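You operate a simulated robot arm through the tools that you are given. There is no shell and no other tool. Be economical: measure what you need, move in short steps, check, and stop when the job is done.

You are at the controls of a simulated robot arm. One attempt, no reset.

JOB
Free the chipped tile block from the green holder and shut it in the CHIPS tub.
Fine: stand the holder in the wooden cradle first; snap the lid on. Set down upright: green holder.

It is judged by the outcome, as a careful person would: the job done as asked, and still so three seconds after it is handed in. It fails if anything else is knocked over, pushed out of place, dropped, spilled or broken. Lids that push on must go on centred and level and be pressed home; caps that screw on are set level and turned clockwise until they are tight.

ROBOT AND FRAMES
A 7-joint arm with a two-finger parallel gripper, fixed in place. Base frame: the origin is at the foot of the arm, x ahead of it, y to its left, z up. Lengths are in m, angles in degrees, forces in N, time in s.
With the tool pointing down near the work surface it reaches from about 0.1 to 0.6 m from the base axis. Its first joint turns from -166.0 to 166.0 degrees. Payload 1.57 kg.
The TCP is the grasp point between the finger pads, 0.03 m short of the fingertips. In the tool frame z runs along the fingers and y along their closing line. The gripper opens to 0.11 m. The fingers are 0.024 m wide and 0.012 m thick; the gripper's body (0.048 by 0.112 m) begins 0.078 m behind the TCP.
Orientation is told as [roll, pitch, yaw] about the base's x, y, z axes, in that order, counted from this pose: with the fingers straight down and closing along the base's y, the tool's x points along the base's -x, its y along +y and its z along -z.

CONTROLS
- The arm moves only by the tool send_rows. Its argument "steps" is a list of rows, each a list of 7 numbers: the shift along the tool's x, y, z in units of 20 mm (1.0 is 20 mm), then the turn, a rotation vector about the tool's x, y, z in units of 8 degrees (1.0 is 8 degrees), then the closure, from 0 (fully open) to 1 (shut). In form: [[x, y, z, rx, ry, rz, claw], ...]. A call has 1 to 20 rows; each row shifts and turns the commanded pose from where the row before left it, along the tool's axes as they then stand. A call with a number of a shift or a turn outside -1 to 1 is refused whole. A row lasts 0.2 s, in which the tool goes at most 0.05 m and 8.6 degrees; a call with a longer step from one row to the next is refused whole, and so is a gripper value outside its range. Where a pose cannot be reached the arm comes as near as it can. A force on the tool above 40 N (or 10 N above the force at the start of the call, whichever is more), or a blocked arm, ends the call early, and 0.2 s more pass. Each finger travels about 0.045 m/s and halts on what it meets, pressing with about 33 N; the grip force reading is that of the motor and also rises with nothing between the fingers. The clock runs only during rows and for 0.2 s after the last one: add rows that do not move to give the fingers time. The reply holds the time, the measured pose of the TCP, the force on the tool along the base axes, the opening and the grip force, in the units named above and with some noise, with the torque about the TCP (base axes, N m) and any sound that the robot's microphone picked up, and new pictures: "pictures" is both (left out), scene, wrist or none.
- Cameras (640 x 400 px; columns grow to the right, rows downward): "scene" is fixed at [0.4114, -0.639, 1.4046]; the picture's right is [1.00, -0.06, 0.00], its down [-0.03, -0.43, -0.90] and it looks along [0.06, 0.90, -0.43] (base axes); focal length 333 px, centre (320, 200). "wrist" rides on the gripper at [0.07, 0.016, -0.141] in the tool frame; the picture's right is [-0.23, 0.97, 0.00], its down [-0.86, -0.20, -0.48] and it looks along [-0.47, -0.11, 0.88] (tool axes); focal length 222 px, centre (320, 200). There is no depth. A picture from a camera that has moved, and an enlarged one, comes with that camera's place and axes in the base frame and with its lens. The place of the scene camera against the robot may be out by one fixed shift of up to 0.018 m in any direction.
- slide_trunk(by): slides the trunk up (or, below 0, down) by that many m; the arm rides with it, the base frame stays. It gives what a move gives, with no picture.
- inspect(camera, box): a new picture of the part [left, top, right, bottom] of that camera's present view, enlarged. The clock stands still meanwhile.
- hand_in(): hands the job in; it is judged then, once.

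Go step by step. Nothing tells you positions but the pictures and the camera data: compare them with the known pose of the tool, close in by small moves and look again before you grip or let go. The budget is 120 turns and 200 pictures, counting those below and the enlarged ones. Unless the task says otherwise, let go and move clear before handing in, and close with one line.

The tools are called after "Request:" as a command line: name --pt "numbers of a row" for each row, then --argument value for the rest, lists and objects as JSON in quotes. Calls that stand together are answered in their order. send_rows: Moves the arm, as the interface text tells. Its arguments: {"type":"object","properties":{"steps":{"type":"array"},"pictures":{"type":"string","enum":["both","scene","wrist","none"]}},"required":["steps"]} The other tools are called the same way: slide_trunk (by) slides the trunk up or down; inspect (camera, box) takes an enlarged picture of a part of a camera's view; hand_in () hands the job in.

At the start:

```text
time_s: 0.0
tcp_pos: [0.1708, 0.3299, 1.0875]
ee_rot: [0.0, 0.0, 0.0]
contact_force: [0.0, 0.4, -0.3]
moment: [0.01, 0.01, -0.02]
grip_width: 0.1099
gripper_force: 0.1
trunk travel left (down, up): [-0.5, 0.09]
```

scene: 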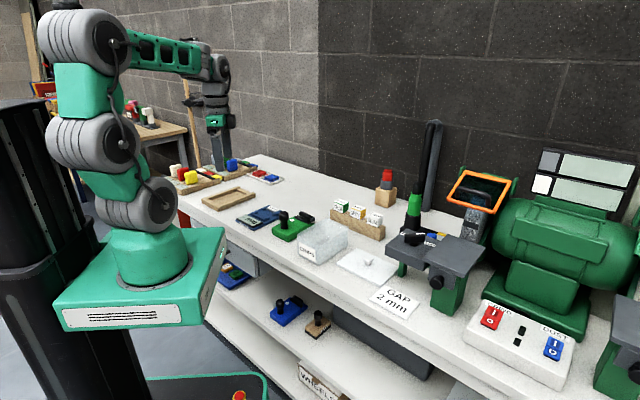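
wrist: 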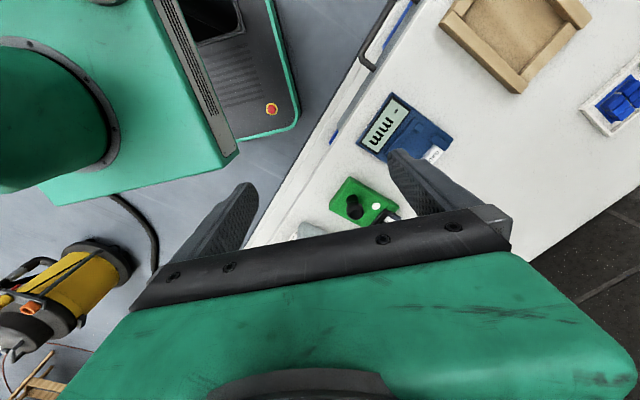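

I see the bench with a wooden frame (cradle), a green holder with a black knob, a clear CHIPS tub and a white lid. I'll enlarge the areas first.

Request:
inspect --camera "scene" --box '[190, 150, 430, 300]'

Request:
inspect --camera "scene" --box '[230, 195, 350, 270]'

Request:
inspect --camera "wrist" --box '[240, 80, 480, 250]'

Request:
inspect --camera "scene" --box '[320, 190, 480, 320]'

```text
2.67 times, centred on (310, 225) of scene
camera zoom: at [0.4114, -0.639, 1.4046], right [1.0, -0.06, 0.0], down [-0.03, -0.43, -0.9], along [0.06, 0.9, -0.43], focal length 888 px, centre (347, 133)
```

zoom: 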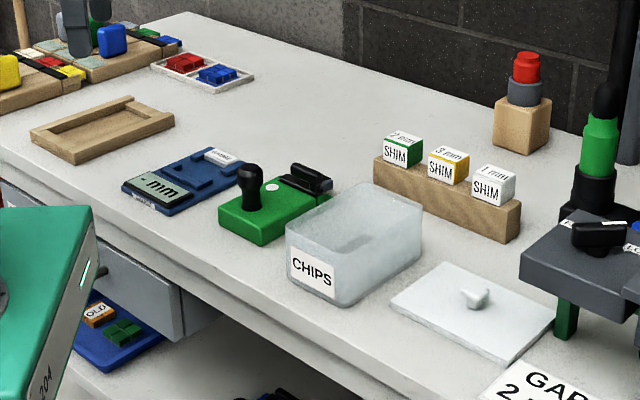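

```text
5.33 times, centred on (290, 232) of scene
camera zoom: at [0.4114, -0.639, 1.4046], right [1.0, -0.06, 0.0], down [-0.03, -0.43, -0.9], along [0.06, 0.9, -0.43], focal length 1776 px, centre (480, 27)
```

zoom: 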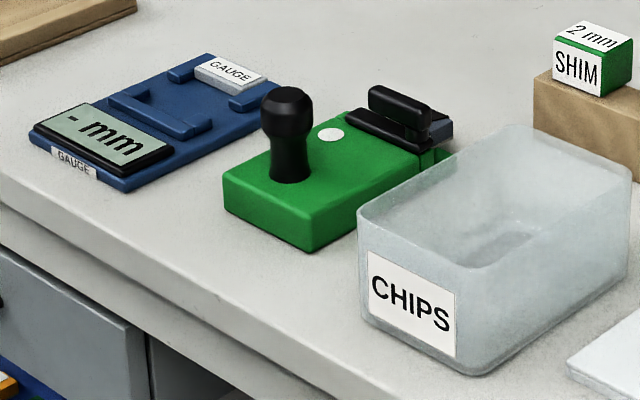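

```text
2.35 times, centred on (360, 165) of wrist
camera zoom: at [0.0986, 0.3442, 1.2295], right [0.23, 0.97, 0.0], down [0.86, -0.2, 0.48], along [0.47, -0.11, -0.88], focal length 523 px, centre (226, 282)
```

zoom: 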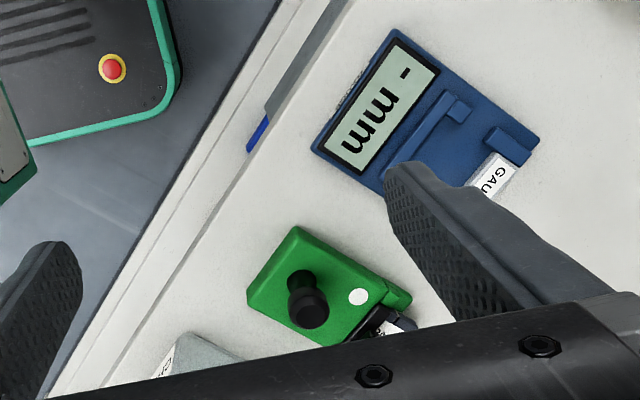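

```text
3.08 times, centred on (400, 255) of scene
camera zoom: at [0.4114, -0.639, 1.4046], right [1.0, -0.06, 0.0], down [-0.03, -0.43, -0.9], along [0.06, 0.9, -0.43], focal length 1024 px, centre (74, 31)
```

zoom: 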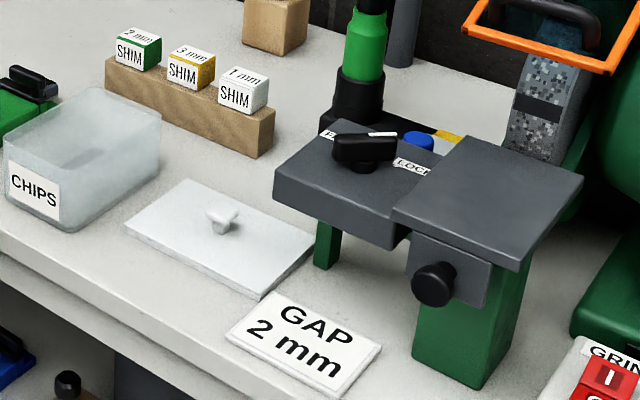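

The scene is clear enough. I'll move the wrist camera over the holder and tub to measure from closer up.

Request:
send_rows --pt "-1 0 0 0 0 0 0" --pt "-1 0 0 0 0 0 0" --pt "-1 0 0 0 0 0 0" --pt "-1 0 0 0 0 0 0" --pt "-1 0 0 0 0 0 0" --pictures "wrist"

```text
time_s: 1.2
tcp_pos: [0.2703, 0.3306, 1.0875]
ee_rot: [0.0, 0.0, 0.0]
contact_force: [0.0, 0.2, 0.4]
moment: [-0.02, 0.0, -0.02]
grip_width: 0.1102
gripper_force: 0.0
trunk travel left (down, up): [-0.5, 0.09]
camera wrist: at [0.1985, 0.3445, 1.2292], right [0.23, 0.97, 0.0], down [0.86, -0.2, 0.48], along [0.47, -0.11, -0.88], focal length 222 px, centre (320, 200)
```

wrist: 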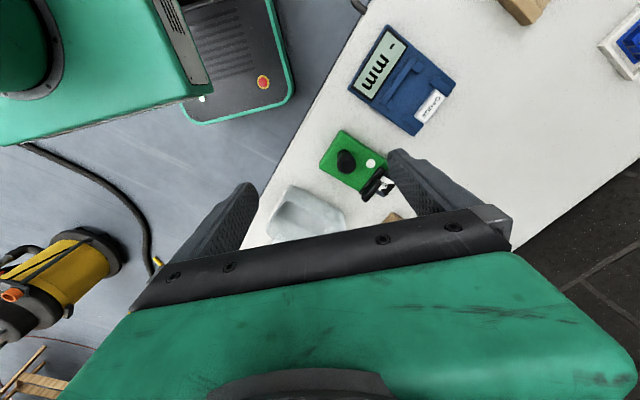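

The holder's white dot triangulates to about (0.362, 0.407, 0.817), and the bench edge runs about -40° in the base frame. I'll turn the tool to face across the bench and come lower for a clearer view.

Request:
send_rows --pt "0 0 0.6 0 0 -1 0" --pt "0 0 0.6 0 0 -1 0" --pt "0 0 0.6 0 0 -1 0" --pt "0 0 0.6 0 0 -1 0" --pt "0 0 0.6 0 0 -1 0" --pt "0.5 0 0.6 0 0 -1 0" --pt "0.5 0 0.6 0 0 -0.21 0" --pictures "wrist"

```text
time_s: 2.8
tcp_pos: [0.2559, 0.3152, 1.0019]
ee_rot: [0.0, 0.0, 49.9]
contact_force: [0.5, -0.3, -0.4]
moment: [-0.02, -0.02, -0.05]
grip_width: 0.11
gripper_force: 0.0
trunk travel left (down, up): [-0.5, 0.09]
camera wrist: at [0.1964, 0.2711, 1.1451], right [-0.6, 0.8, 0.0], down [0.7, 0.53, 0.48], along [0.38, 0.29, -0.88], focal length 222 px, centre (320, 200)
```

wrist: 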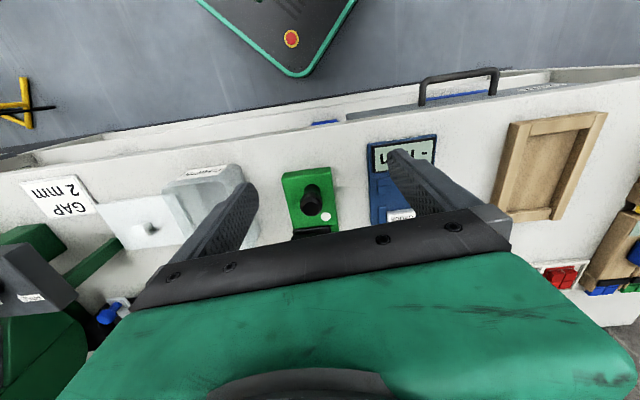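

Request:
send_rows --pt "1 0 0 0 0 0 0" --pt "1 0 0 0 0 0 0" --pt "1 0 0 0 0 0 0" --pt "1 0 0 0 0 0 0" --pt "1 0 0 0 0 0 0" --pictures "wrist"

Request:
inspect --camera "wrist" --box '[140, 130, 460, 330]'

```text
time_s: 4.0
tcp_pos: [0.1898, 0.2399, 1.0045]
ee_rot: [0.0, -0.1, 49.7]
contact_force: [-0.2, -0.4, -0.3]
moment: [0.0, 0.02, 0.0]
grip_width: 0.1098
gripper_force: 0.1
trunk travel left (down, up): [-0.5, 0.09]
camera wrist: at [0.1316, 0.1946, 1.146], right [-0.6, 0.8, 0.0], down [0.7, 0.52, 0.48], along [0.38, 0.29, -0.88], focal length 222 px, centre (320, 200)
```

wrist: 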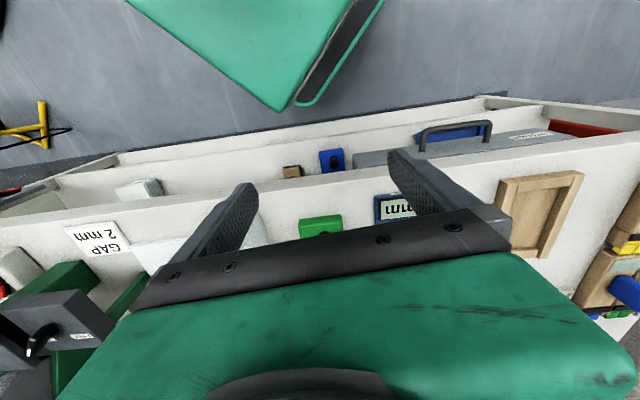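

```text
2.00 times, centred on (300, 230) of wrist
camera zoom: at [0.1316, 0.1946, 1.146], right [-0.6, 0.8, 0.0], down [0.7, 0.52, 0.48], along [0.38, 0.29, -0.88], focal length 444 px, centre (360, 140)
```

zoom: 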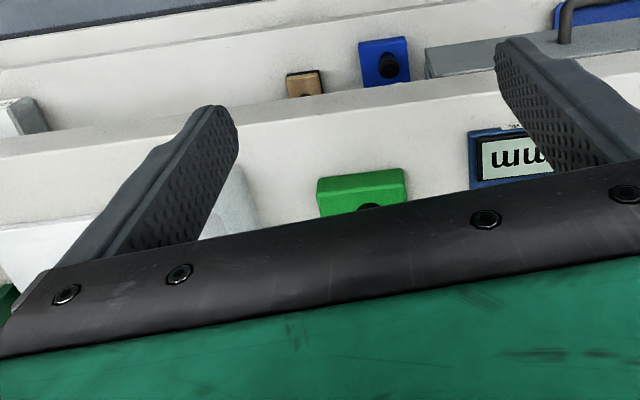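

Moving back hides the holder behind the gripper, so I'll go forward instead.

Request:
send_rows --pt "-1 0 0 0 0 0 0" --pt "-1 0 0 0 0 0 0" --pt "-1 0 0 0 0 0 0" --pt "-1 0 0 0 0 0 0" --pt "-1 0 0 0 0 0 0" --pt "-1 0 0 0 0 0 0" --pt "-1 0 0 0 0 0 0" --pt "-1 0 0 0 0 0 0" --pt "-1 0 0 0 0 0 0" --pt "-1 0 0 0 0 0 0" --pictures "wrist"

Request:
inspect --camera "wrist" --box '[220, 60, 460, 210]'

```text
time_s: 6.2
tcp_pos: [0.3205, 0.3922, 1.0029]
ee_rot: [0.0, 0.0, 49.7]
contact_force: [-0.2, 0.6, 0.2]
moment: [0.0, 0.0, 0.0]
grip_width: 0.1099
gripper_force: 0.0
trunk travel left (down, up): [-0.5, 0.09]
camera wrist: at [0.2612, 0.3479, 1.1453], right [-0.6, 0.8, 0.0], down [0.71, 0.52, 0.48], along [0.38, 0.28, -0.88], focal length 222 px, centre (320, 200)
```

wrist: 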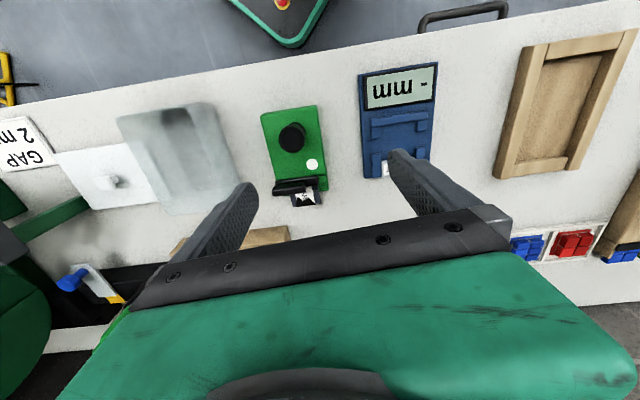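

```text
2.67 times, centred on (340, 135) of wrist
camera zoom: at [0.2612, 0.3479, 1.1453], right [-0.6, 0.8, 0.0], down [0.71, 0.52, 0.48], along [0.38, 0.28, -0.88], focal length 592 px, centre (267, 373)
```

zoom: 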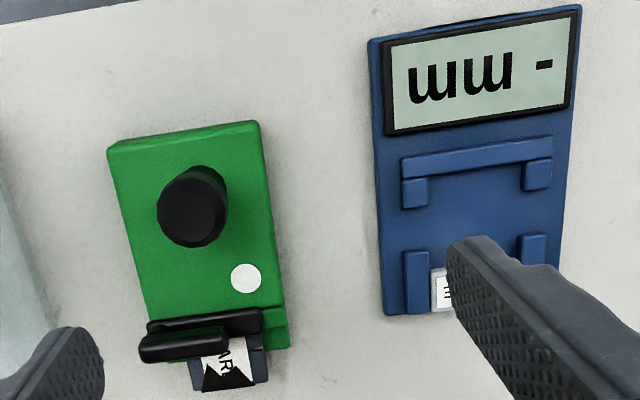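

Request:
send_rows --pt "-1 0 0.8 0 0 0 0" --pt "-1 0 0.8 0 0 0 0" --pt "-1 0 0.8 0 0 0 0" --pictures "wrist"

Request:
inspect --camera "wrist" --box '[220, 40, 420, 165]'

```text
time_s: 7.0
tcp_pos: [0.3589, 0.4374, 0.9558]
ee_rot: [0.1, 0.0, 49.8]
contact_force: [0.2, -0.6, 0.3]
moment: [0.01, -0.01, -0.01]
grip_width: 0.1101
gripper_force: 0.0
trunk travel left (down, up): [-0.5, 0.09]
camera wrist: at [0.3004, 0.3936, 1.0969], right [-0.6, 0.8, 0.0], down [0.71, 0.52, 0.48], along [0.38, 0.28, -0.88], focal length 222 px, centre (320, 200)
```

wrist: 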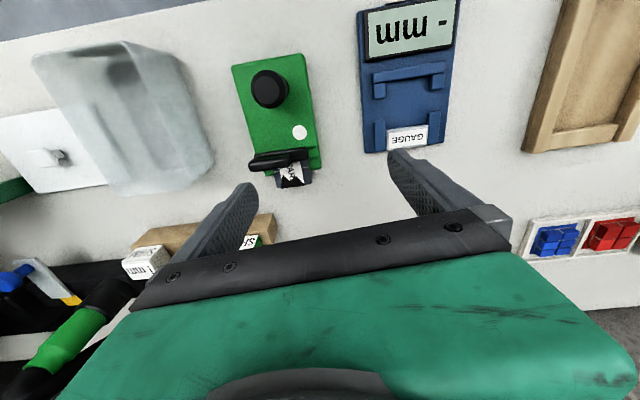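

```text
3.20 times, centred on (320, 102) of wrist
camera zoom: at [0.3004, 0.3936, 1.0969], right [-0.6, 0.8, 0.0], down [0.71, 0.52, 0.48], along [0.38, 0.28, -0.88], focal length 711 px, centre (320, 512)
```

zoom: 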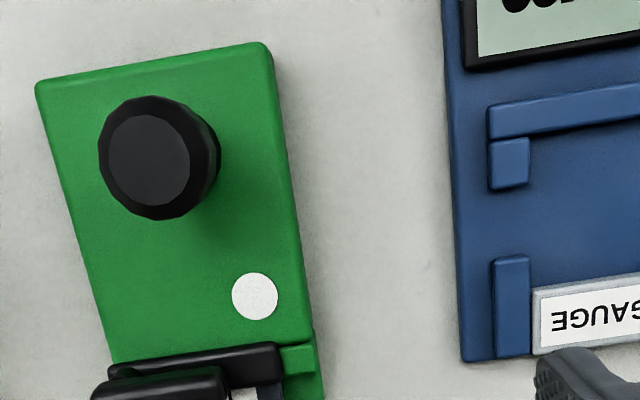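

Request:
inspect --camera "wrist" --box '[225, 115, 345, 190]'

Request:
inspect --camera "scene" --box '[270, 200, 330, 240]'

Request:
inspect --camera "scene" --box '[190, 175, 270, 225]'

```text
5.33 times, centred on (285, 152) of wrist
camera zoom: at [0.3004, 0.3936, 1.0969], right [-0.6, 0.8, 0.0], down [0.71, 0.52, 0.48], along [0.38, 0.28, -0.88], focal length 1185 px, centre (507, 453)
```

zoom: 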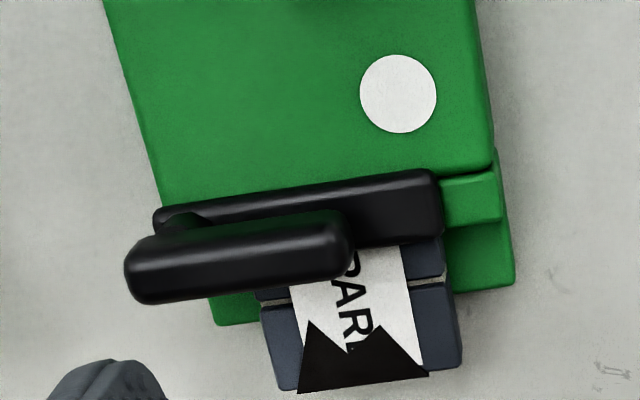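

```text
10.00 times, centred on (300, 220) of scene
camera zoom: at [0.4114, -0.639, 1.4046], right [1.0, -0.06, 0.0], down [-0.03, -0.43, -0.9], along [0.06, 0.9, -0.43], focal length 3329 px, centre (520, 0)
```

zoom: 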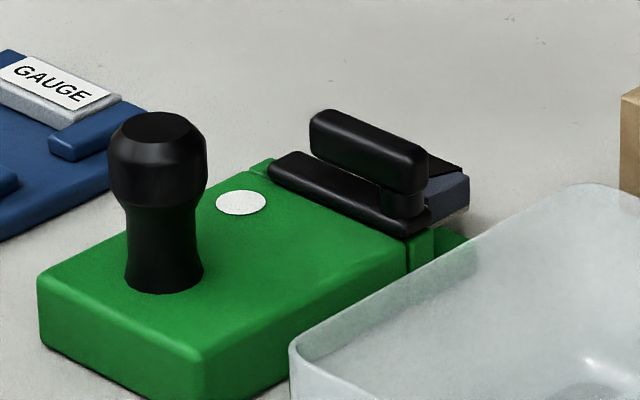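

```text
8.00 times, centred on (230, 200) of scene
camera zoom: at [0.4114, -0.639, 1.4046], right [1.0, -0.06, 0.0], down [-0.03, -0.43, -0.9], along [0.06, 0.9, -0.43], focal length 2663 px, centre (1040, 200)
```

zoom: 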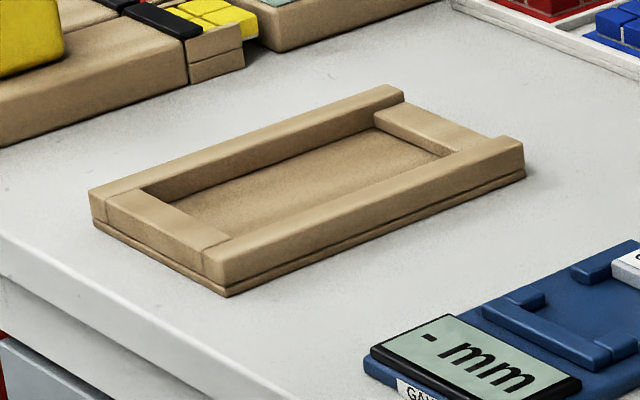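

Request:
inspect --camera "scene" --box '[210, 255, 350, 345]'

Request:
inspect --camera "scene" --box '[380, 190, 500, 270]'

Request:
inspect --camera "scene" --box '[255, 290, 345, 350]'

```text
4.44 times, centred on (280, 300) of scene
camera zoom: at [0.4114, -0.639, 1.4046], right [1.0, -0.06, 0.0], down [-0.03, -0.43, -0.9], along [0.06, 0.9, -0.43], focal length 1480 px, centre (498, -244)
```

zoom: 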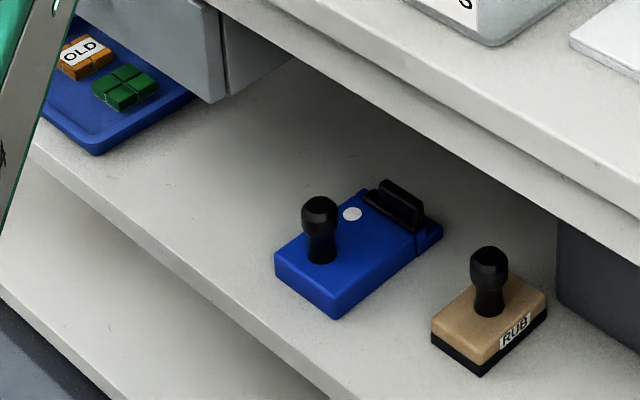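

```text
5.00 times, centred on (440, 230) of scene
camera zoom: at [0.4114, -0.639, 1.4046], right [1.0, -0.06, 0.0], down [-0.03, -0.43, -0.9], along [0.06, 0.9, -0.43], focal length 1664 px, centre (-280, 50)
```

zoom: 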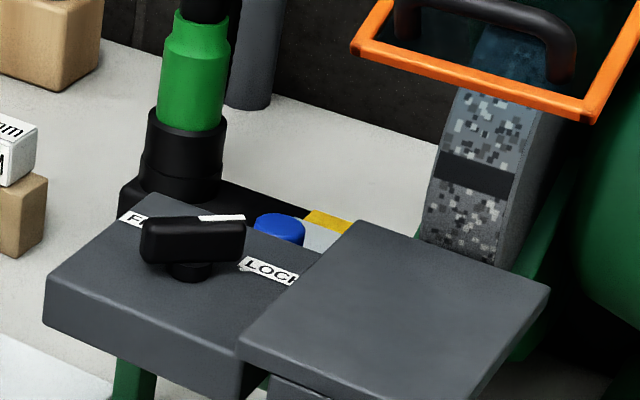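

```text
6.67 times, centred on (300, 320) of scene
camera zoom: at [0.4114, -0.639, 1.4046], right [1.0, -0.06, 0.0], down [-0.03, -0.43, -0.9], along [0.06, 0.9, -0.43], focal length 2219 px, centre (453, -600)
```

zoom: 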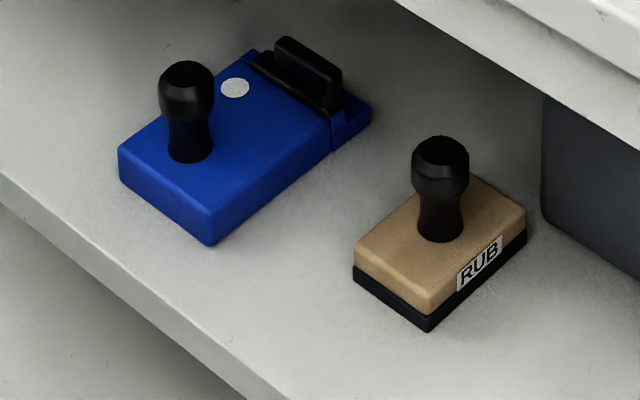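

The holder (about 0.077 m wide) lies at a yaw of about 46°, with its black post near (0.336, 0.361) and the clamped tile at the wall end. The cradle is near (0.095, 0.65), so I'll go there to check reach and look at it.

Request:
send_rows --pt "0 1 0 0 0 0 0" --pt "0 1 0 0 0 0 0" --pt "0 1 0 0 0 0 0" --pt "0 1 0 0 0 0 0" --pt "0 1 0 0 0 0 0" --pt "0 1 0 0 0 0 0" --pt "0 1 0 0 0 0 0" --pt "0 1 0 0 0 0 0" --pt "0 1 0 0 0 0 0" --pt "0 1 0 0 0 0 0" --pt "0 1 0 0 0 0 0" --pt "0 1 0 0 0 0 0" --pt "0 1 0 0 0 0 0" --pt "0 1 0 0 0 0 0" --pt "-1 1 0 0 0 0 0" --pt "-1 1 0 0 0 0 0" --pictures "wrist"

Request:
inspect --camera "wrist" --box '[160, 0, 480, 200]'

```text
time_s: 10.4
tcp_pos: [0.1402, 0.677, 0.9547]
ee_rot: [0.0, 0.0, 49.6]
contact_force: [0.3, 0.5, 0.3]
moment: [-0.06, 0.0, 0.01]
grip_width: 0.1096
gripper_force: 0.0
trunk travel left (down, up): [-0.5, 0.09]
camera wrist: at [0.0813, 0.6322, 1.0968], right [-0.6, 0.8, 0.0], down [0.7, 0.52, 0.48], along [0.38, 0.28, -0.88], focal length 222 px, centre (320, 200)
```

wrist: 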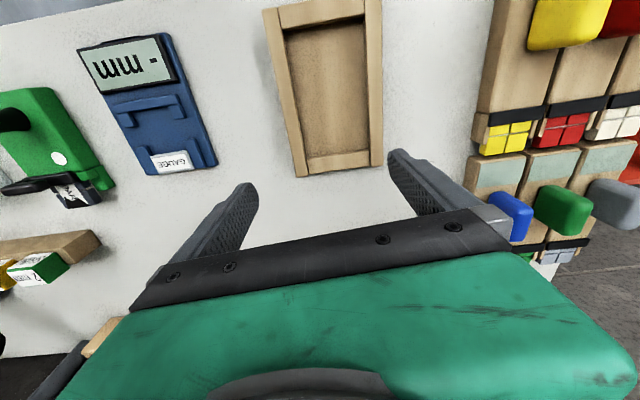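

```text
2.00 times, centred on (320, 100) of wrist
camera zoom: at [0.0813, 0.6322, 1.0968], right [-0.6, 0.8, 0.0], down [0.7, 0.52, 0.48], along [0.38, 0.28, -0.88], focal length 444 px, centre (320, 400)
```

zoom: 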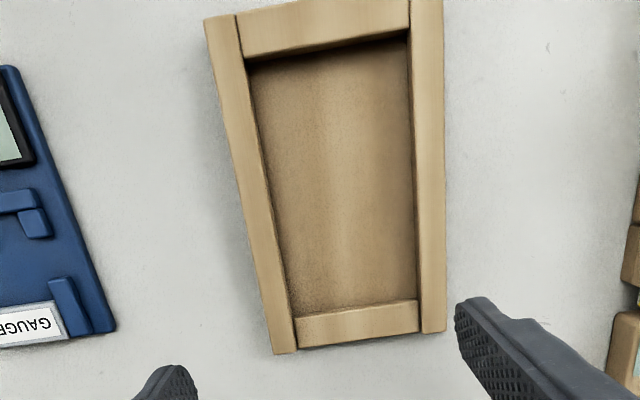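

Request:
inspect --camera "scene" --box '[198, 183, 258, 215]'

Request:
inspect --camera "wrist" --box '[260, 0, 400, 90]'

Request:
inspect --camera "wrist" --box '[270, 110, 400, 190]'

```text
10.67 times, centred on (228, 199) of scene
camera zoom: at [0.4114, -0.639, 1.4046], right [1.0, -0.06, 0.0], down [-0.03, -0.43, -0.9], along [0.06, 0.9, -0.43], focal length 3551 px, centre (1301, 211)
```

zoom: 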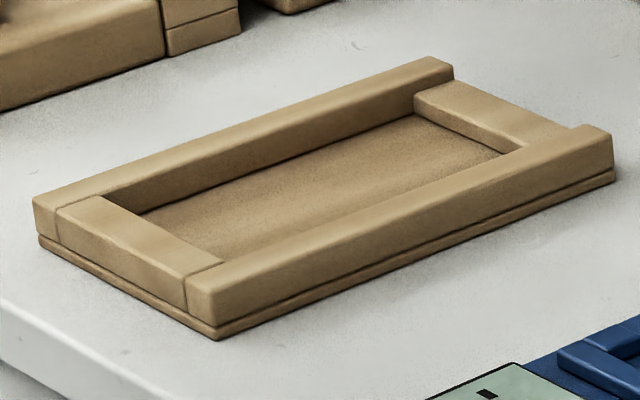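

```text
4.44 times, centred on (330, 45) of wrist
camera zoom: at [0.0813, 0.6322, 1.0968], right [-0.6, 0.8, 0.0], down [0.7, 0.52, 0.48], along [0.38, 0.28, -0.88], focal length 987 px, centre (276, 889)
```

zoom: 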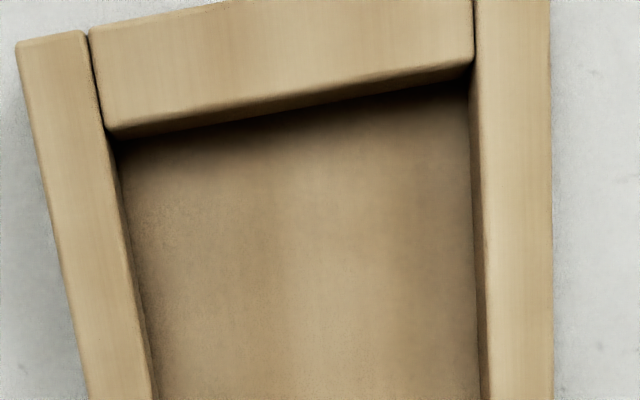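

```text
4.92 times, centred on (335, 150) of wrist
camera zoom: at [0.0813, 0.6322, 1.0968], right [-0.6, 0.8, 0.0], down [0.7, 0.52, 0.48], along [0.38, 0.28, -0.88], focal length 1094 px, centre (246, 446)
```

zoom: 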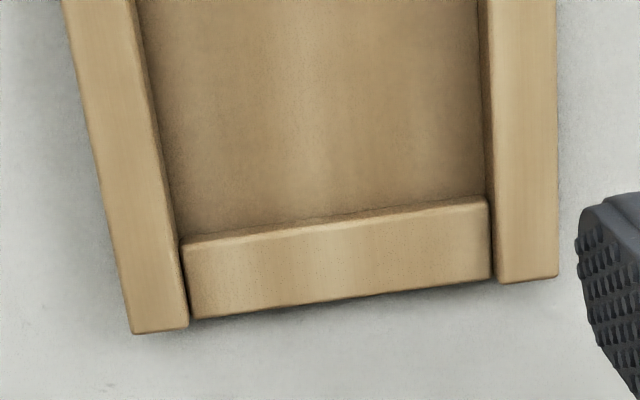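

The cradle has a low bar on the wall side (for the overhanging tile), a recess of about 0.153 x 0.089 m centred at (0.090, 0.656), and a yaw of about 45°. The holder can therefore go in by plain translation. Next I go above the post.

Request:
send_rows --pt "0.315 -0.99 0 0 0 0 0" --pt "0.315 -0.99 0 0 0 0 0" --pt "0.315 -0.99 0 0 0 0 0" --pt "0.315 -0.99 0 0 0 0 0" --pt "0.315 -0.99 0 0 0 0 0" --pt "0.315 -0.99 0 0 0 0 0" --pt "0.315 -0.99 0 0 0 0 0" --pt "0.315 -0.99 0 0 0 0 0" --pt "0.315 -0.99 0 0 0 0 0" --pt "0.315 -0.99 0 0 0 0 0" --pt "0.315 -0.99 0 0 0 0 0" --pt "0.315 -0.99 0 0 0 0 0" --pt "0.315 -0.99 0 0 0 0 0" --pt "0.315 -0.99 0 0 0 0 0" --pt "0.315 -0.99 0 0 0 0 0" --pt "0.315 -0.99 0 0 0 0 0" --pt "0.315 -0.99 0 0 0 0 0.2" --pt "0.315 -0.99 0 0 0 0.59 0.2" --pictures "wrist"

Request:
inspect --camera "wrist" --box '[220, 110, 460, 260]'

```text
time_s: 14.2
tcp_pos: [0.3395, 0.358, 0.9546]
ee_rot: [0.0, 0.0, 45.0]
contact_force: [0.0, 0.4, 0.1]
moment: [-0.03, -0.01, 0.0]
grip_width: 0.0878
gripper_force: 0.0
trunk travel left (down, up): [-0.5, 0.09]
camera wrist: at [0.2776, 0.3189, 1.0962], right [-0.53, 0.85, 0.0], down [0.75, 0.46, 0.48], along [0.41, 0.25, -0.88], focal length 222 px, centre (320, 200)
```

wrist: 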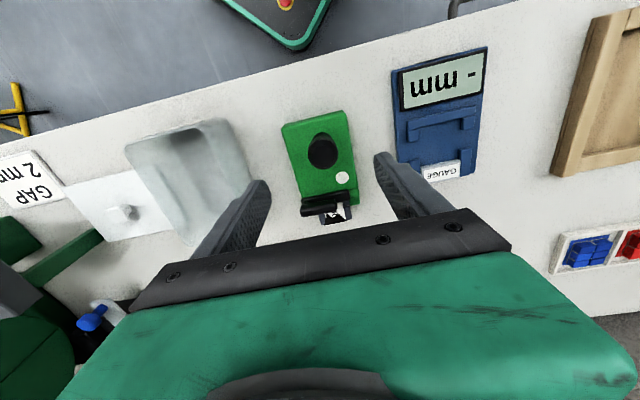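

```text
2.67 times, centred on (340, 185) of wrist
camera zoom: at [0.2776, 0.3189, 1.0962], right [-0.53, 0.85, 0.0], down [0.75, 0.46, 0.48], along [0.41, 0.25, -0.88], focal length 592 px, centre (267, 240)
```

zoom: 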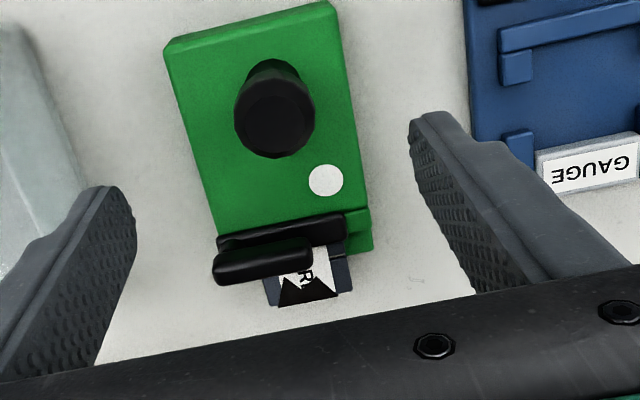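

The post axis is at about (0.337, 0.359), with its top near z 0.865. I'll go down around it and stop with the fingertips just above the body.

Request:
send_rows --pt "0.05 0.125 0.6 0 0 0 0.2" --pt "0 0 0.9 0 0 0 0.2" --pt "0 0 0.9 0 0 0 0.2" --pt "0 0 0.9 0 0 0 0.2" --pt "0 0 0.9 0 0 0 0.2" --pt "0 0 0.5 0 0 0 0.2" --pt "0 0 0.3 0 0 0 0.2" --pictures "both"

Request:
inspect --camera "scene" --box '[250, 180, 350, 250]'

```text
time_s: 15.8
tcp_pos: [0.3364, 0.3605, 0.8554]
ee_rot: [0.0, -0.1, 45.0]
contact_force: [-0.1, 0.2, -0.4]
moment: [0.02, -0.04, 0.02]
grip_width: 0.0881
gripper_force: 0.1
trunk travel left (down, up): [-0.5, 0.09]
camera wrist: at [0.2743, 0.32, 0.9973], right [-0.53, 0.85, 0.0], down [0.75, 0.46, 0.48], along [0.41, 0.25, -0.88], focal length 222 px, centre (320, 200)
```

scene: 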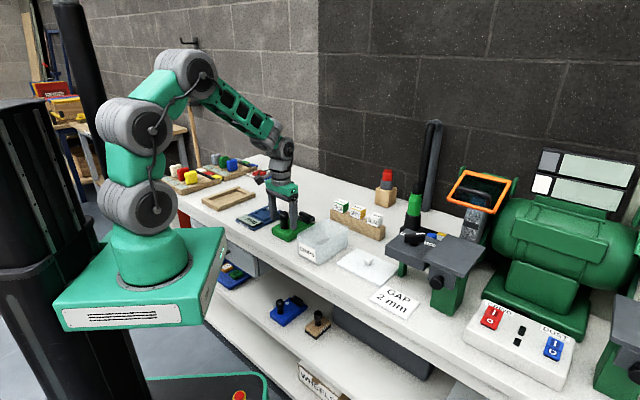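
wrist: 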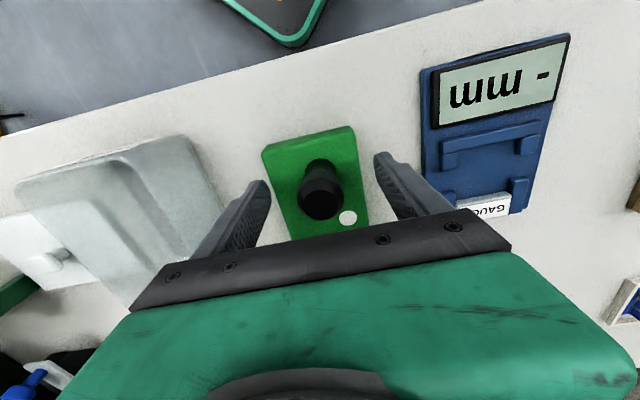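

```text
5.71 times, centred on (300, 215) of scene
camera zoom: at [0.4114, -0.639, 1.4046], right [1.0, -0.06, 0.0], down [-0.03, -0.43, -0.9], along [0.06, 0.9, -0.43], focal length 1902 px, centre (434, 114)
```

zoom: 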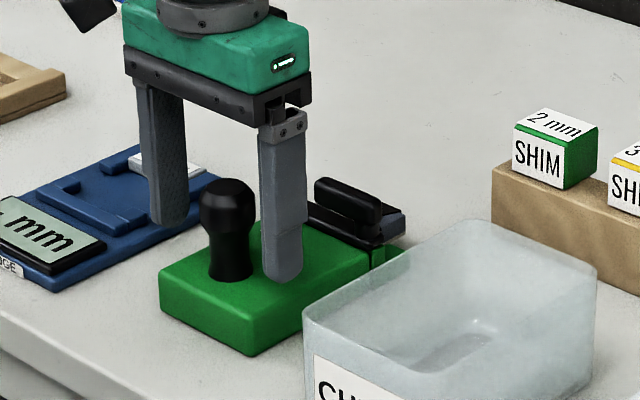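

The tool is about 5 mm too far toward the wall, so I'll correct that and then close slowly.

Request:
send_rows --pt "0.25 0 0.2 0 0 0 0.2" --pt "0 0 0 0 0 0 0.4" --pt "0 0 0 0 0 0 0.55" --pt "0 0 0 0 0 0 0.65" --pt "0 0 0 0 0 0 0.75" --pt "0 0 0 0 0 0 0.85" --pt "0 0 0 0 0 0 0.9" --pt "0 0 0 0 0 0 0.9" --pt "0 0 0 0 0 0 0.9" --pictures "both"

```text
time_s: 17.8
tcp_pos: [0.3323, 0.3554, 0.8505]
ee_rot: [-0.1, 0.0, 45.0]
contact_force: [0.6, -0.4, 0.1]
moment: [-0.06, 0.06, -0.02]
grip_width: 0.0332
gripper_force: 32.9
trunk travel left (down, up): [-0.5, 0.09]
camera wrist: at [0.2707, 0.3164, 0.9934], right [-0.53, 0.85, 0.0], down [0.75, 0.46, 0.48], along [0.41, 0.25, -0.88], focal length 222 px, centre (320, 200)
```

scene: 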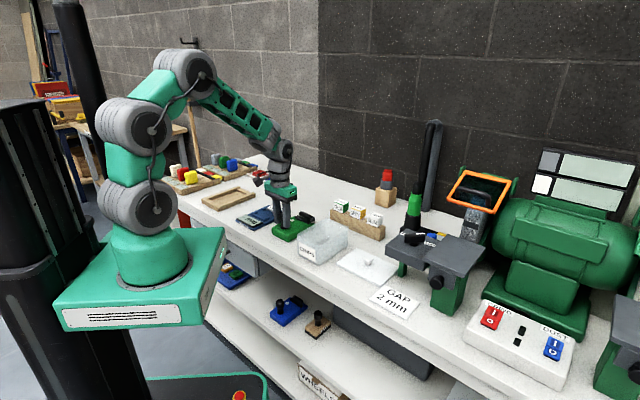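
wrist: 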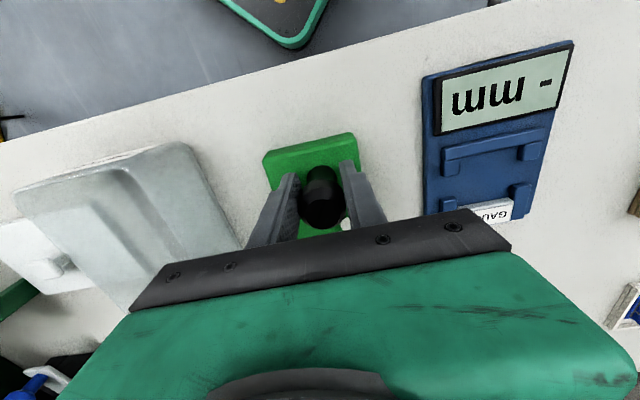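

The post is gripped at 33 mm. Now a slow lift.

Request:
send_rows --pt "0 0 -0.3 0 0 0 0.9" --pt "0 0 -0.5 0 0 0 0.9" --pt "0 0 -0.7 0 0 0 0.9" --pt "0 0 -0.7 0 0 0 0.9" --pt "0 0 -0.7 0 0 0 0.9" --pt "0 0 -0.5 0 0 0 0.9" --pictures "both"

Request:
inspect --camera "scene" --box '[240, 170, 340, 250]'

```text
time_s: 19.2
tcp_pos: [0.3332, 0.3567, 0.9197]
ee_rot: [0.1, 0.0, 45.1]
contact_force: [-0.3, -0.3, -4.5]
moment: [-0.18, 0.2, 0.01]
grip_width: 0.033
gripper_force: 33.7
trunk travel left (down, up): [-0.5, 0.09]
camera wrist: at [0.2711, 0.3163, 1.062], right [-0.53, 0.85, 0.0], down [0.75, 0.46, 0.48], along [0.41, 0.25, -0.88], focal length 222 px, centre (320, 200)
```

scene: 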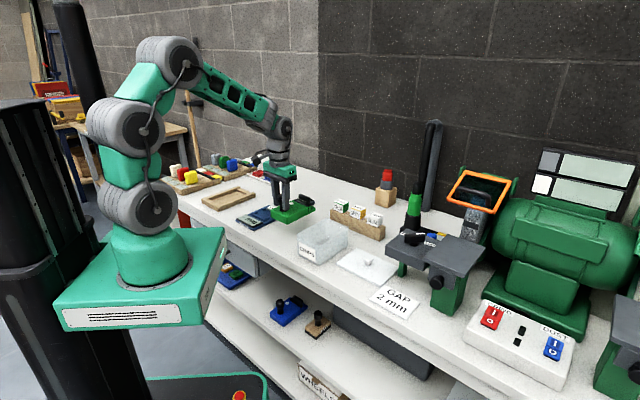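
wrist: 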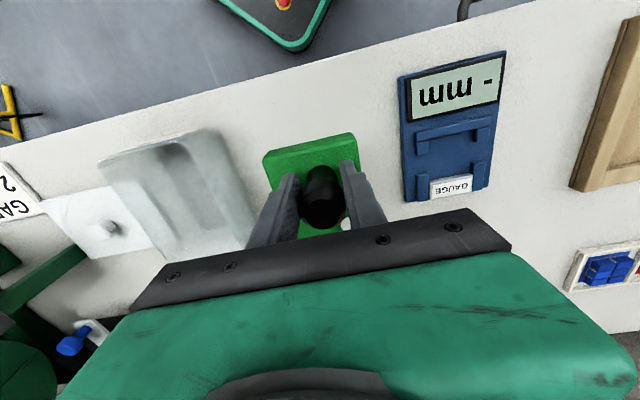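

```text
5.00 times, centred on (290, 210) of scene
camera zoom: at [0.4114, -0.639, 1.4046], right [1.0, -0.06, 0.0], down [-0.03, -0.43, -0.9], along [0.06, 0.9, -0.43], focal length 1664 px, centre (470, 150)
```

zoom: 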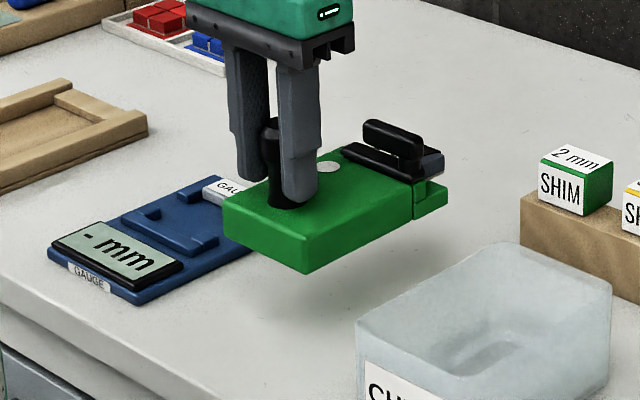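

Request:
inspect --camera "wrist" --box '[240, 120, 400, 220]'

```text
4.00 times, centred on (320, 170) of wrist
camera zoom: at [0.2711, 0.3163, 1.062], right [-0.53, 0.85, 0.0], down [0.75, 0.46, 0.48], along [0.41, 0.25, -0.88], focal length 888 px, centre (320, 320)
```

zoom: 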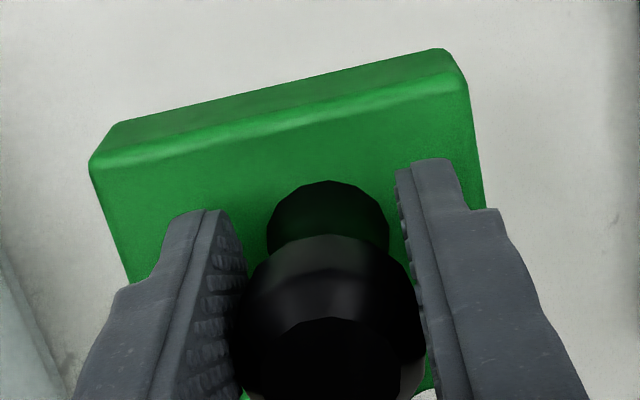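

The holder is held level. Now I carry it along the bench to above the cradle.

Request:
send_rows --pt "0 0.5 0 0 0 0 0.9" --pt "0 0.9 0 0 0 0 0.9" --pt "0 1 0 0 0 0 0.9" --pt "0 1 0 0 0 0 0.9" --pt "0 1 0 0 0 0 0.9" --pt "0 1 0 0 0 0 0.9" --pt "0 1 0 0 0 0 0.9" --pt "0 1 0 0 0 0 0.9" --pt "0 1 0 0 0 0 0.9" --pt "0 1 0 0 0 0 0.9" --pt "0 1 0 0 0 0 0.9" --pt "0 1 0 0 0 0 0.9" --pt "0 1 0 0 0 0 0.9" --pt "0 1 0 0 0 0 0.9" --pt "0.1 1 0 0 0 0 0.9" --pt "0.1 1 0 0 0 0 0.9" --pt "0.1 1 0 0 0 0 0.9" --pt "0 1 0 0 0 0 0.9" --pt "0 1 0 0 0 0 0.9" --pt "0 1 0 0 0 0 0.9" --pictures "both"

Request:
inspect --camera "wrist" --box '[200, 60, 440, 210]'

Request:
inspect --camera "scene" --box '[180, 150, 280, 220]'

```text
time_s: 23.4
tcp_pos: [0.0541, 0.6261, 0.919]
ee_rot: [-0.1, 0.1, 45.0]
contact_force: [-0.1, -0.6, -4.2]
moment: [-0.16, 0.18, 0.01]
grip_width: 0.033
gripper_force: 32.8
trunk travel left (down, up): [-0.5, 0.09]
camera wrist: at [-0.008, 0.586, 1.0608], right [-0.53, 0.85, 0.0], down [0.75, 0.46, 0.48], along [0.41, 0.25, -0.88], focal length 222 px, centre (320, 200)
```

scene: 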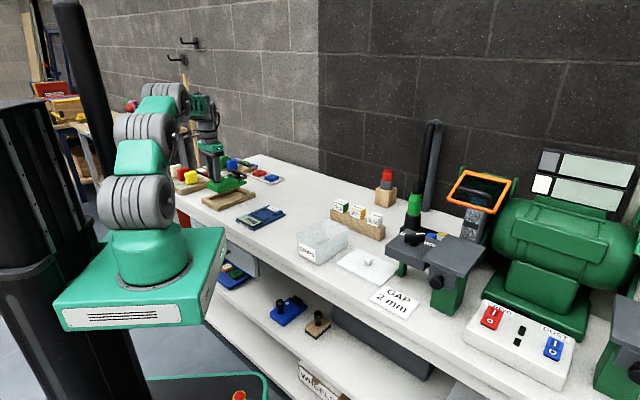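
wrist: 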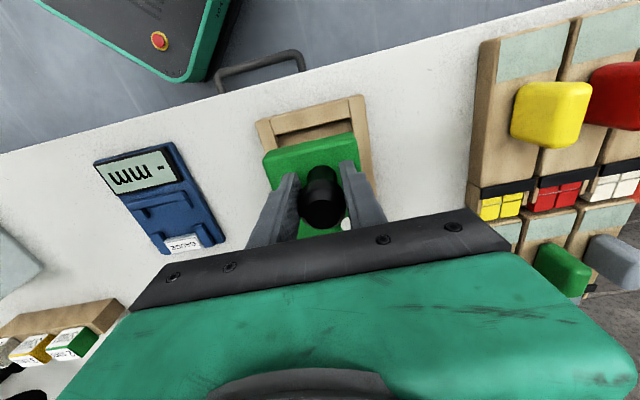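

```text
2.67 times, centred on (320, 135) of wrist
camera zoom: at [-0.008, 0.586, 1.0608], right [-0.53, 0.85, 0.0], down [0.75, 0.46, 0.48], along [0.41, 0.25, -0.88], focal length 592 px, centre (320, 373)
```

zoom: 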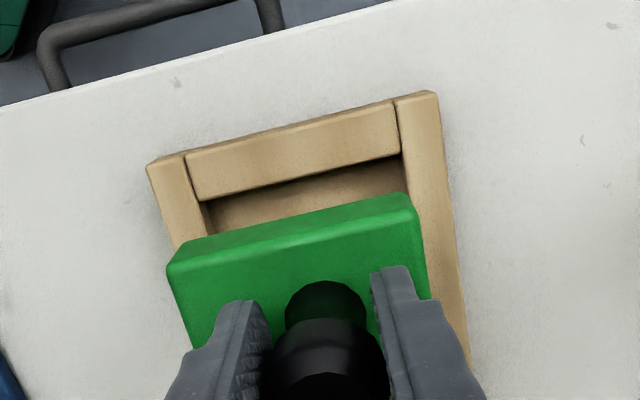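

```text
5.71 times, centred on (230, 185) of scene
camera zoom: at [0.4114, -0.639, 1.4046], right [1.0, -0.06, 0.0], down [-0.03, -0.43, -0.9], along [0.06, 0.9, -0.43], focal length 1902 px, centre (834, 286)
```

zoom: 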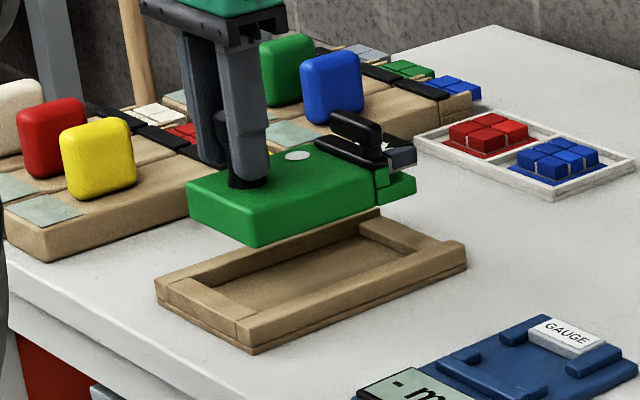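

The holder sits centred over the recess. It only needs 3 mm toward the wall, then I lower it to just above the rails and check.

Request:
send_rows --pt "-0.15 0 0.4 0 0 0 0.9" --pt "0 0 0.6 0 0 0 0.9" --pt "0 0 0.6 0 0 0 0.9" --pt "0 0 0.4 0 0 0 0.9" --pictures "none"

Request:
inspect --camera "wrist" --box '[220, 90, 420, 215]'

Request:
inspect --camera "scene" --box '[190, 160, 270, 215]'

```text
time_s: 24.4
tcp_pos: [0.0562, 0.6273, 0.8768]
ee_rot: [0.0, 0.0, 45.0]
contact_force: [-0.1, 0.4, -4.5]
moment: [-0.16, 0.18, -0.01]
grip_width: 0.0331
gripper_force: 33.4
trunk travel left (down, up): [-0.5, 0.09]
```

```text
3.20 times, centred on (320, 152) of wrist
camera zoom: at [-0.0056, 0.5886, 1.0209], right [-0.53, 0.85, 0.0], down [0.75, 0.46, 0.48], along [0.41, 0.25, -0.88], focal length 711 px, centre (320, 352)
```

zoom: 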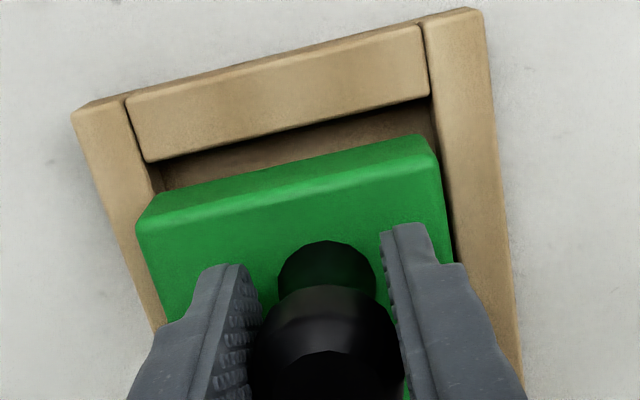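

```text
7.27 times, centred on (230, 188) of scene
camera zoom: at [0.4114, -0.639, 1.4046], right [1.0, -0.06, 0.0], down [-0.03, -0.43, -0.9], along [0.06, 0.9, -0.43], focal length 2421 px, centre (974, 291)
```

zoom: 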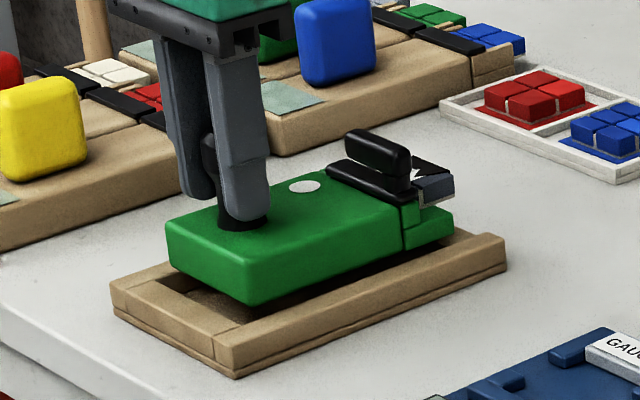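

Request:
send_rows --pt "0 0.06 0.1 0 0 0 0.9" --pt "0 0 0.25 0 0 0 0.9" --pt "0 0 0.25 0 0 0 0.9" --pt "0 0 0.2 0 0 0 0.9" --pictures "none"

Request:
inspect --camera "wrist" --box '[220, 90, 420, 215]'

Request:
inspect --camera "scene" --box '[190, 160, 270, 215]'

```text
time_s: 25.4
tcp_pos: [0.054, 0.6296, 0.8662]
ee_rot: [0.2, -0.2, 45.0]
contact_force: [-3.8, -4.0, 9.1]
moment: [0.68, -0.68, -0.04]
grip_width: 0.0332
gripper_force: 33.3
trunk travel left (down, up): [-0.5, 0.09]
```

```text
3.20 times, centred on (320, 152) of wrist
camera zoom: at [-0.0074, 0.589, 1.008], right [-0.53, 0.85, 0.0], down [0.75, 0.46, 0.48], along [0.41, 0.26, -0.88], focal length 711 px, centre (320, 352)
```

zoom: 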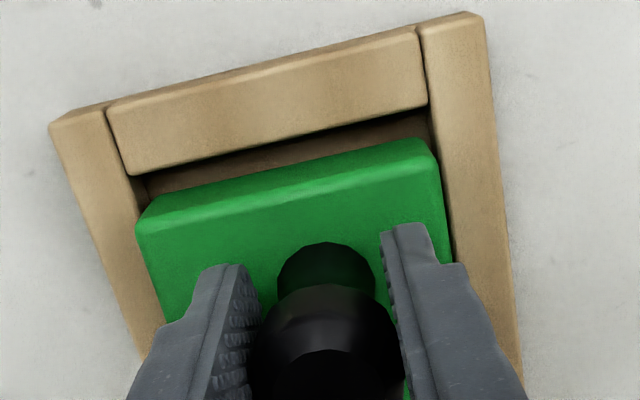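

```text
7.27 times, centred on (230, 188) of scene
camera zoom: at [0.4114, -0.639, 1.4046], right [1.0, -0.06, 0.0], down [-0.03, -0.43, -0.9], along [0.06, 0.9, -0.43], focal length 2421 px, centre (974, 291)
```

zoom: 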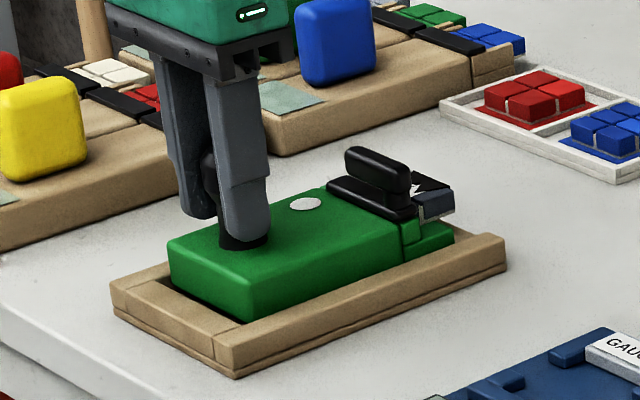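

It touched at the wall end: the torque puts the contact about 0.116 m from the post, on the low bar. About 8 mm of gap remains on the room side, so I'll lift slightly, shift 5 mm roomward and lower again.

Request:
send_rows --pt "0 0 -0.3 0 0 0 0.9" --pt "0.25 0 0 0 0 0 0.9" --pt "0 0 0.2 0 0 0 0.9" --pt "0 0 0.15 0 0 0 0.9" --pt "0 0 0.15 0 0 0 0.9" --pictures "none"

Request:
inspect --camera "wrist" --box '[220, 90, 420, 215]'

```text
time_s: 26.6
tcp_pos: [0.0531, 0.625, 0.859]
ee_rot: [0.0, 0.0, 45.0]
contact_force: [1.0, 0.3, -4.6]
moment: [-0.12, 0.19, 0.0]
grip_width: 0.0325
gripper_force: 32.6
trunk travel left (down, up): [-0.5, 0.09]
```

```text
3.20 times, centred on (320, 152) of wrist
camera zoom: at [-0.0101, 0.5863, 1.001], right [-0.53, 0.85, 0.0], down [0.75, 0.46, 0.48], along [0.41, 0.25, -0.88], focal length 711 px, centre (320, 352)
```

zoom: 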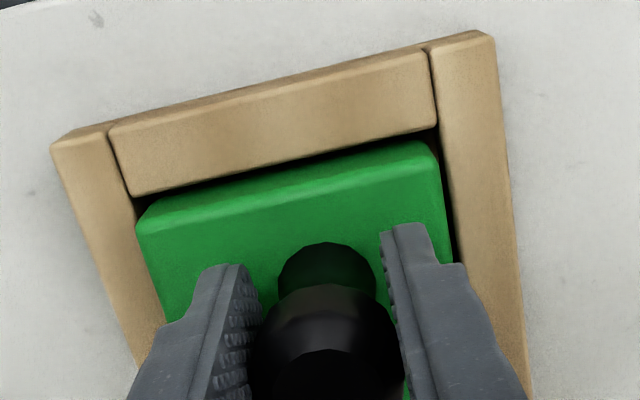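

The holder went past the bar with no contact and is now inside the recess. I'll lower it in fine steps until it seats.

Request:
send_rows --pt "0 0 0.1 0 0 0 0.9" --pt "0 0 0.1 0 0 0 0.9" --pictures "none"

```text
time_s: 27.2
tcp_pos: [0.052, 0.6255, 0.8572]
ee_rot: [0.2, -0.2, 45.0]
contact_force: [0.0, -2.5, 8.0]
moment: [-0.59, 0.35, 0.0]
grip_width: 0.0328
gripper_force: 33.2
trunk travel left (down, up): [-0.5, 0.09]
```

Request:
inspect --camera "scene" --box '[195, 165, 265, 213]'

Request:
inspect --camera "wrist" --box '[220, 90, 420, 215]'

```text
8.33 times, centred on (230, 189) of scene
camera zoom: at [0.4114, -0.639, 1.4046], right [1.0, -0.06, 0.0], down [-0.03, -0.43, -0.9], along [0.06, 0.9, -0.43], focal length 2774 px, centre (1070, 292)
```

zoom: 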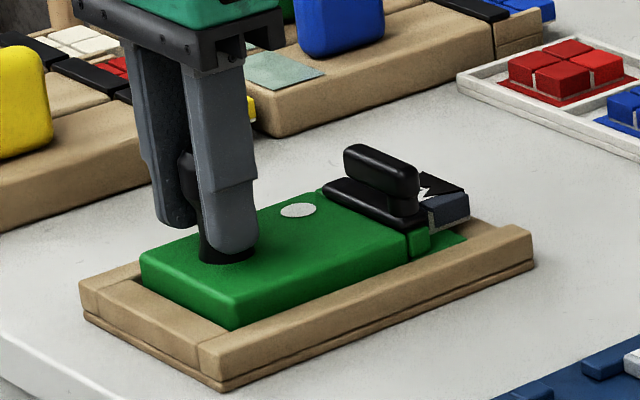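

```text
3.20 times, centred on (320, 152) of wrist
camera zoom: at [-0.0101, 0.5857, 0.9995], right [-0.53, 0.85, 0.0], down [0.75, 0.46, 0.48], along [0.41, 0.25, -0.88], focal length 711 px, centre (320, 352)
```

zoom: 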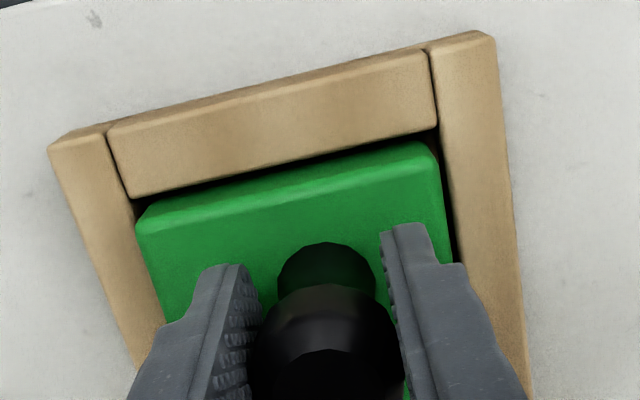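

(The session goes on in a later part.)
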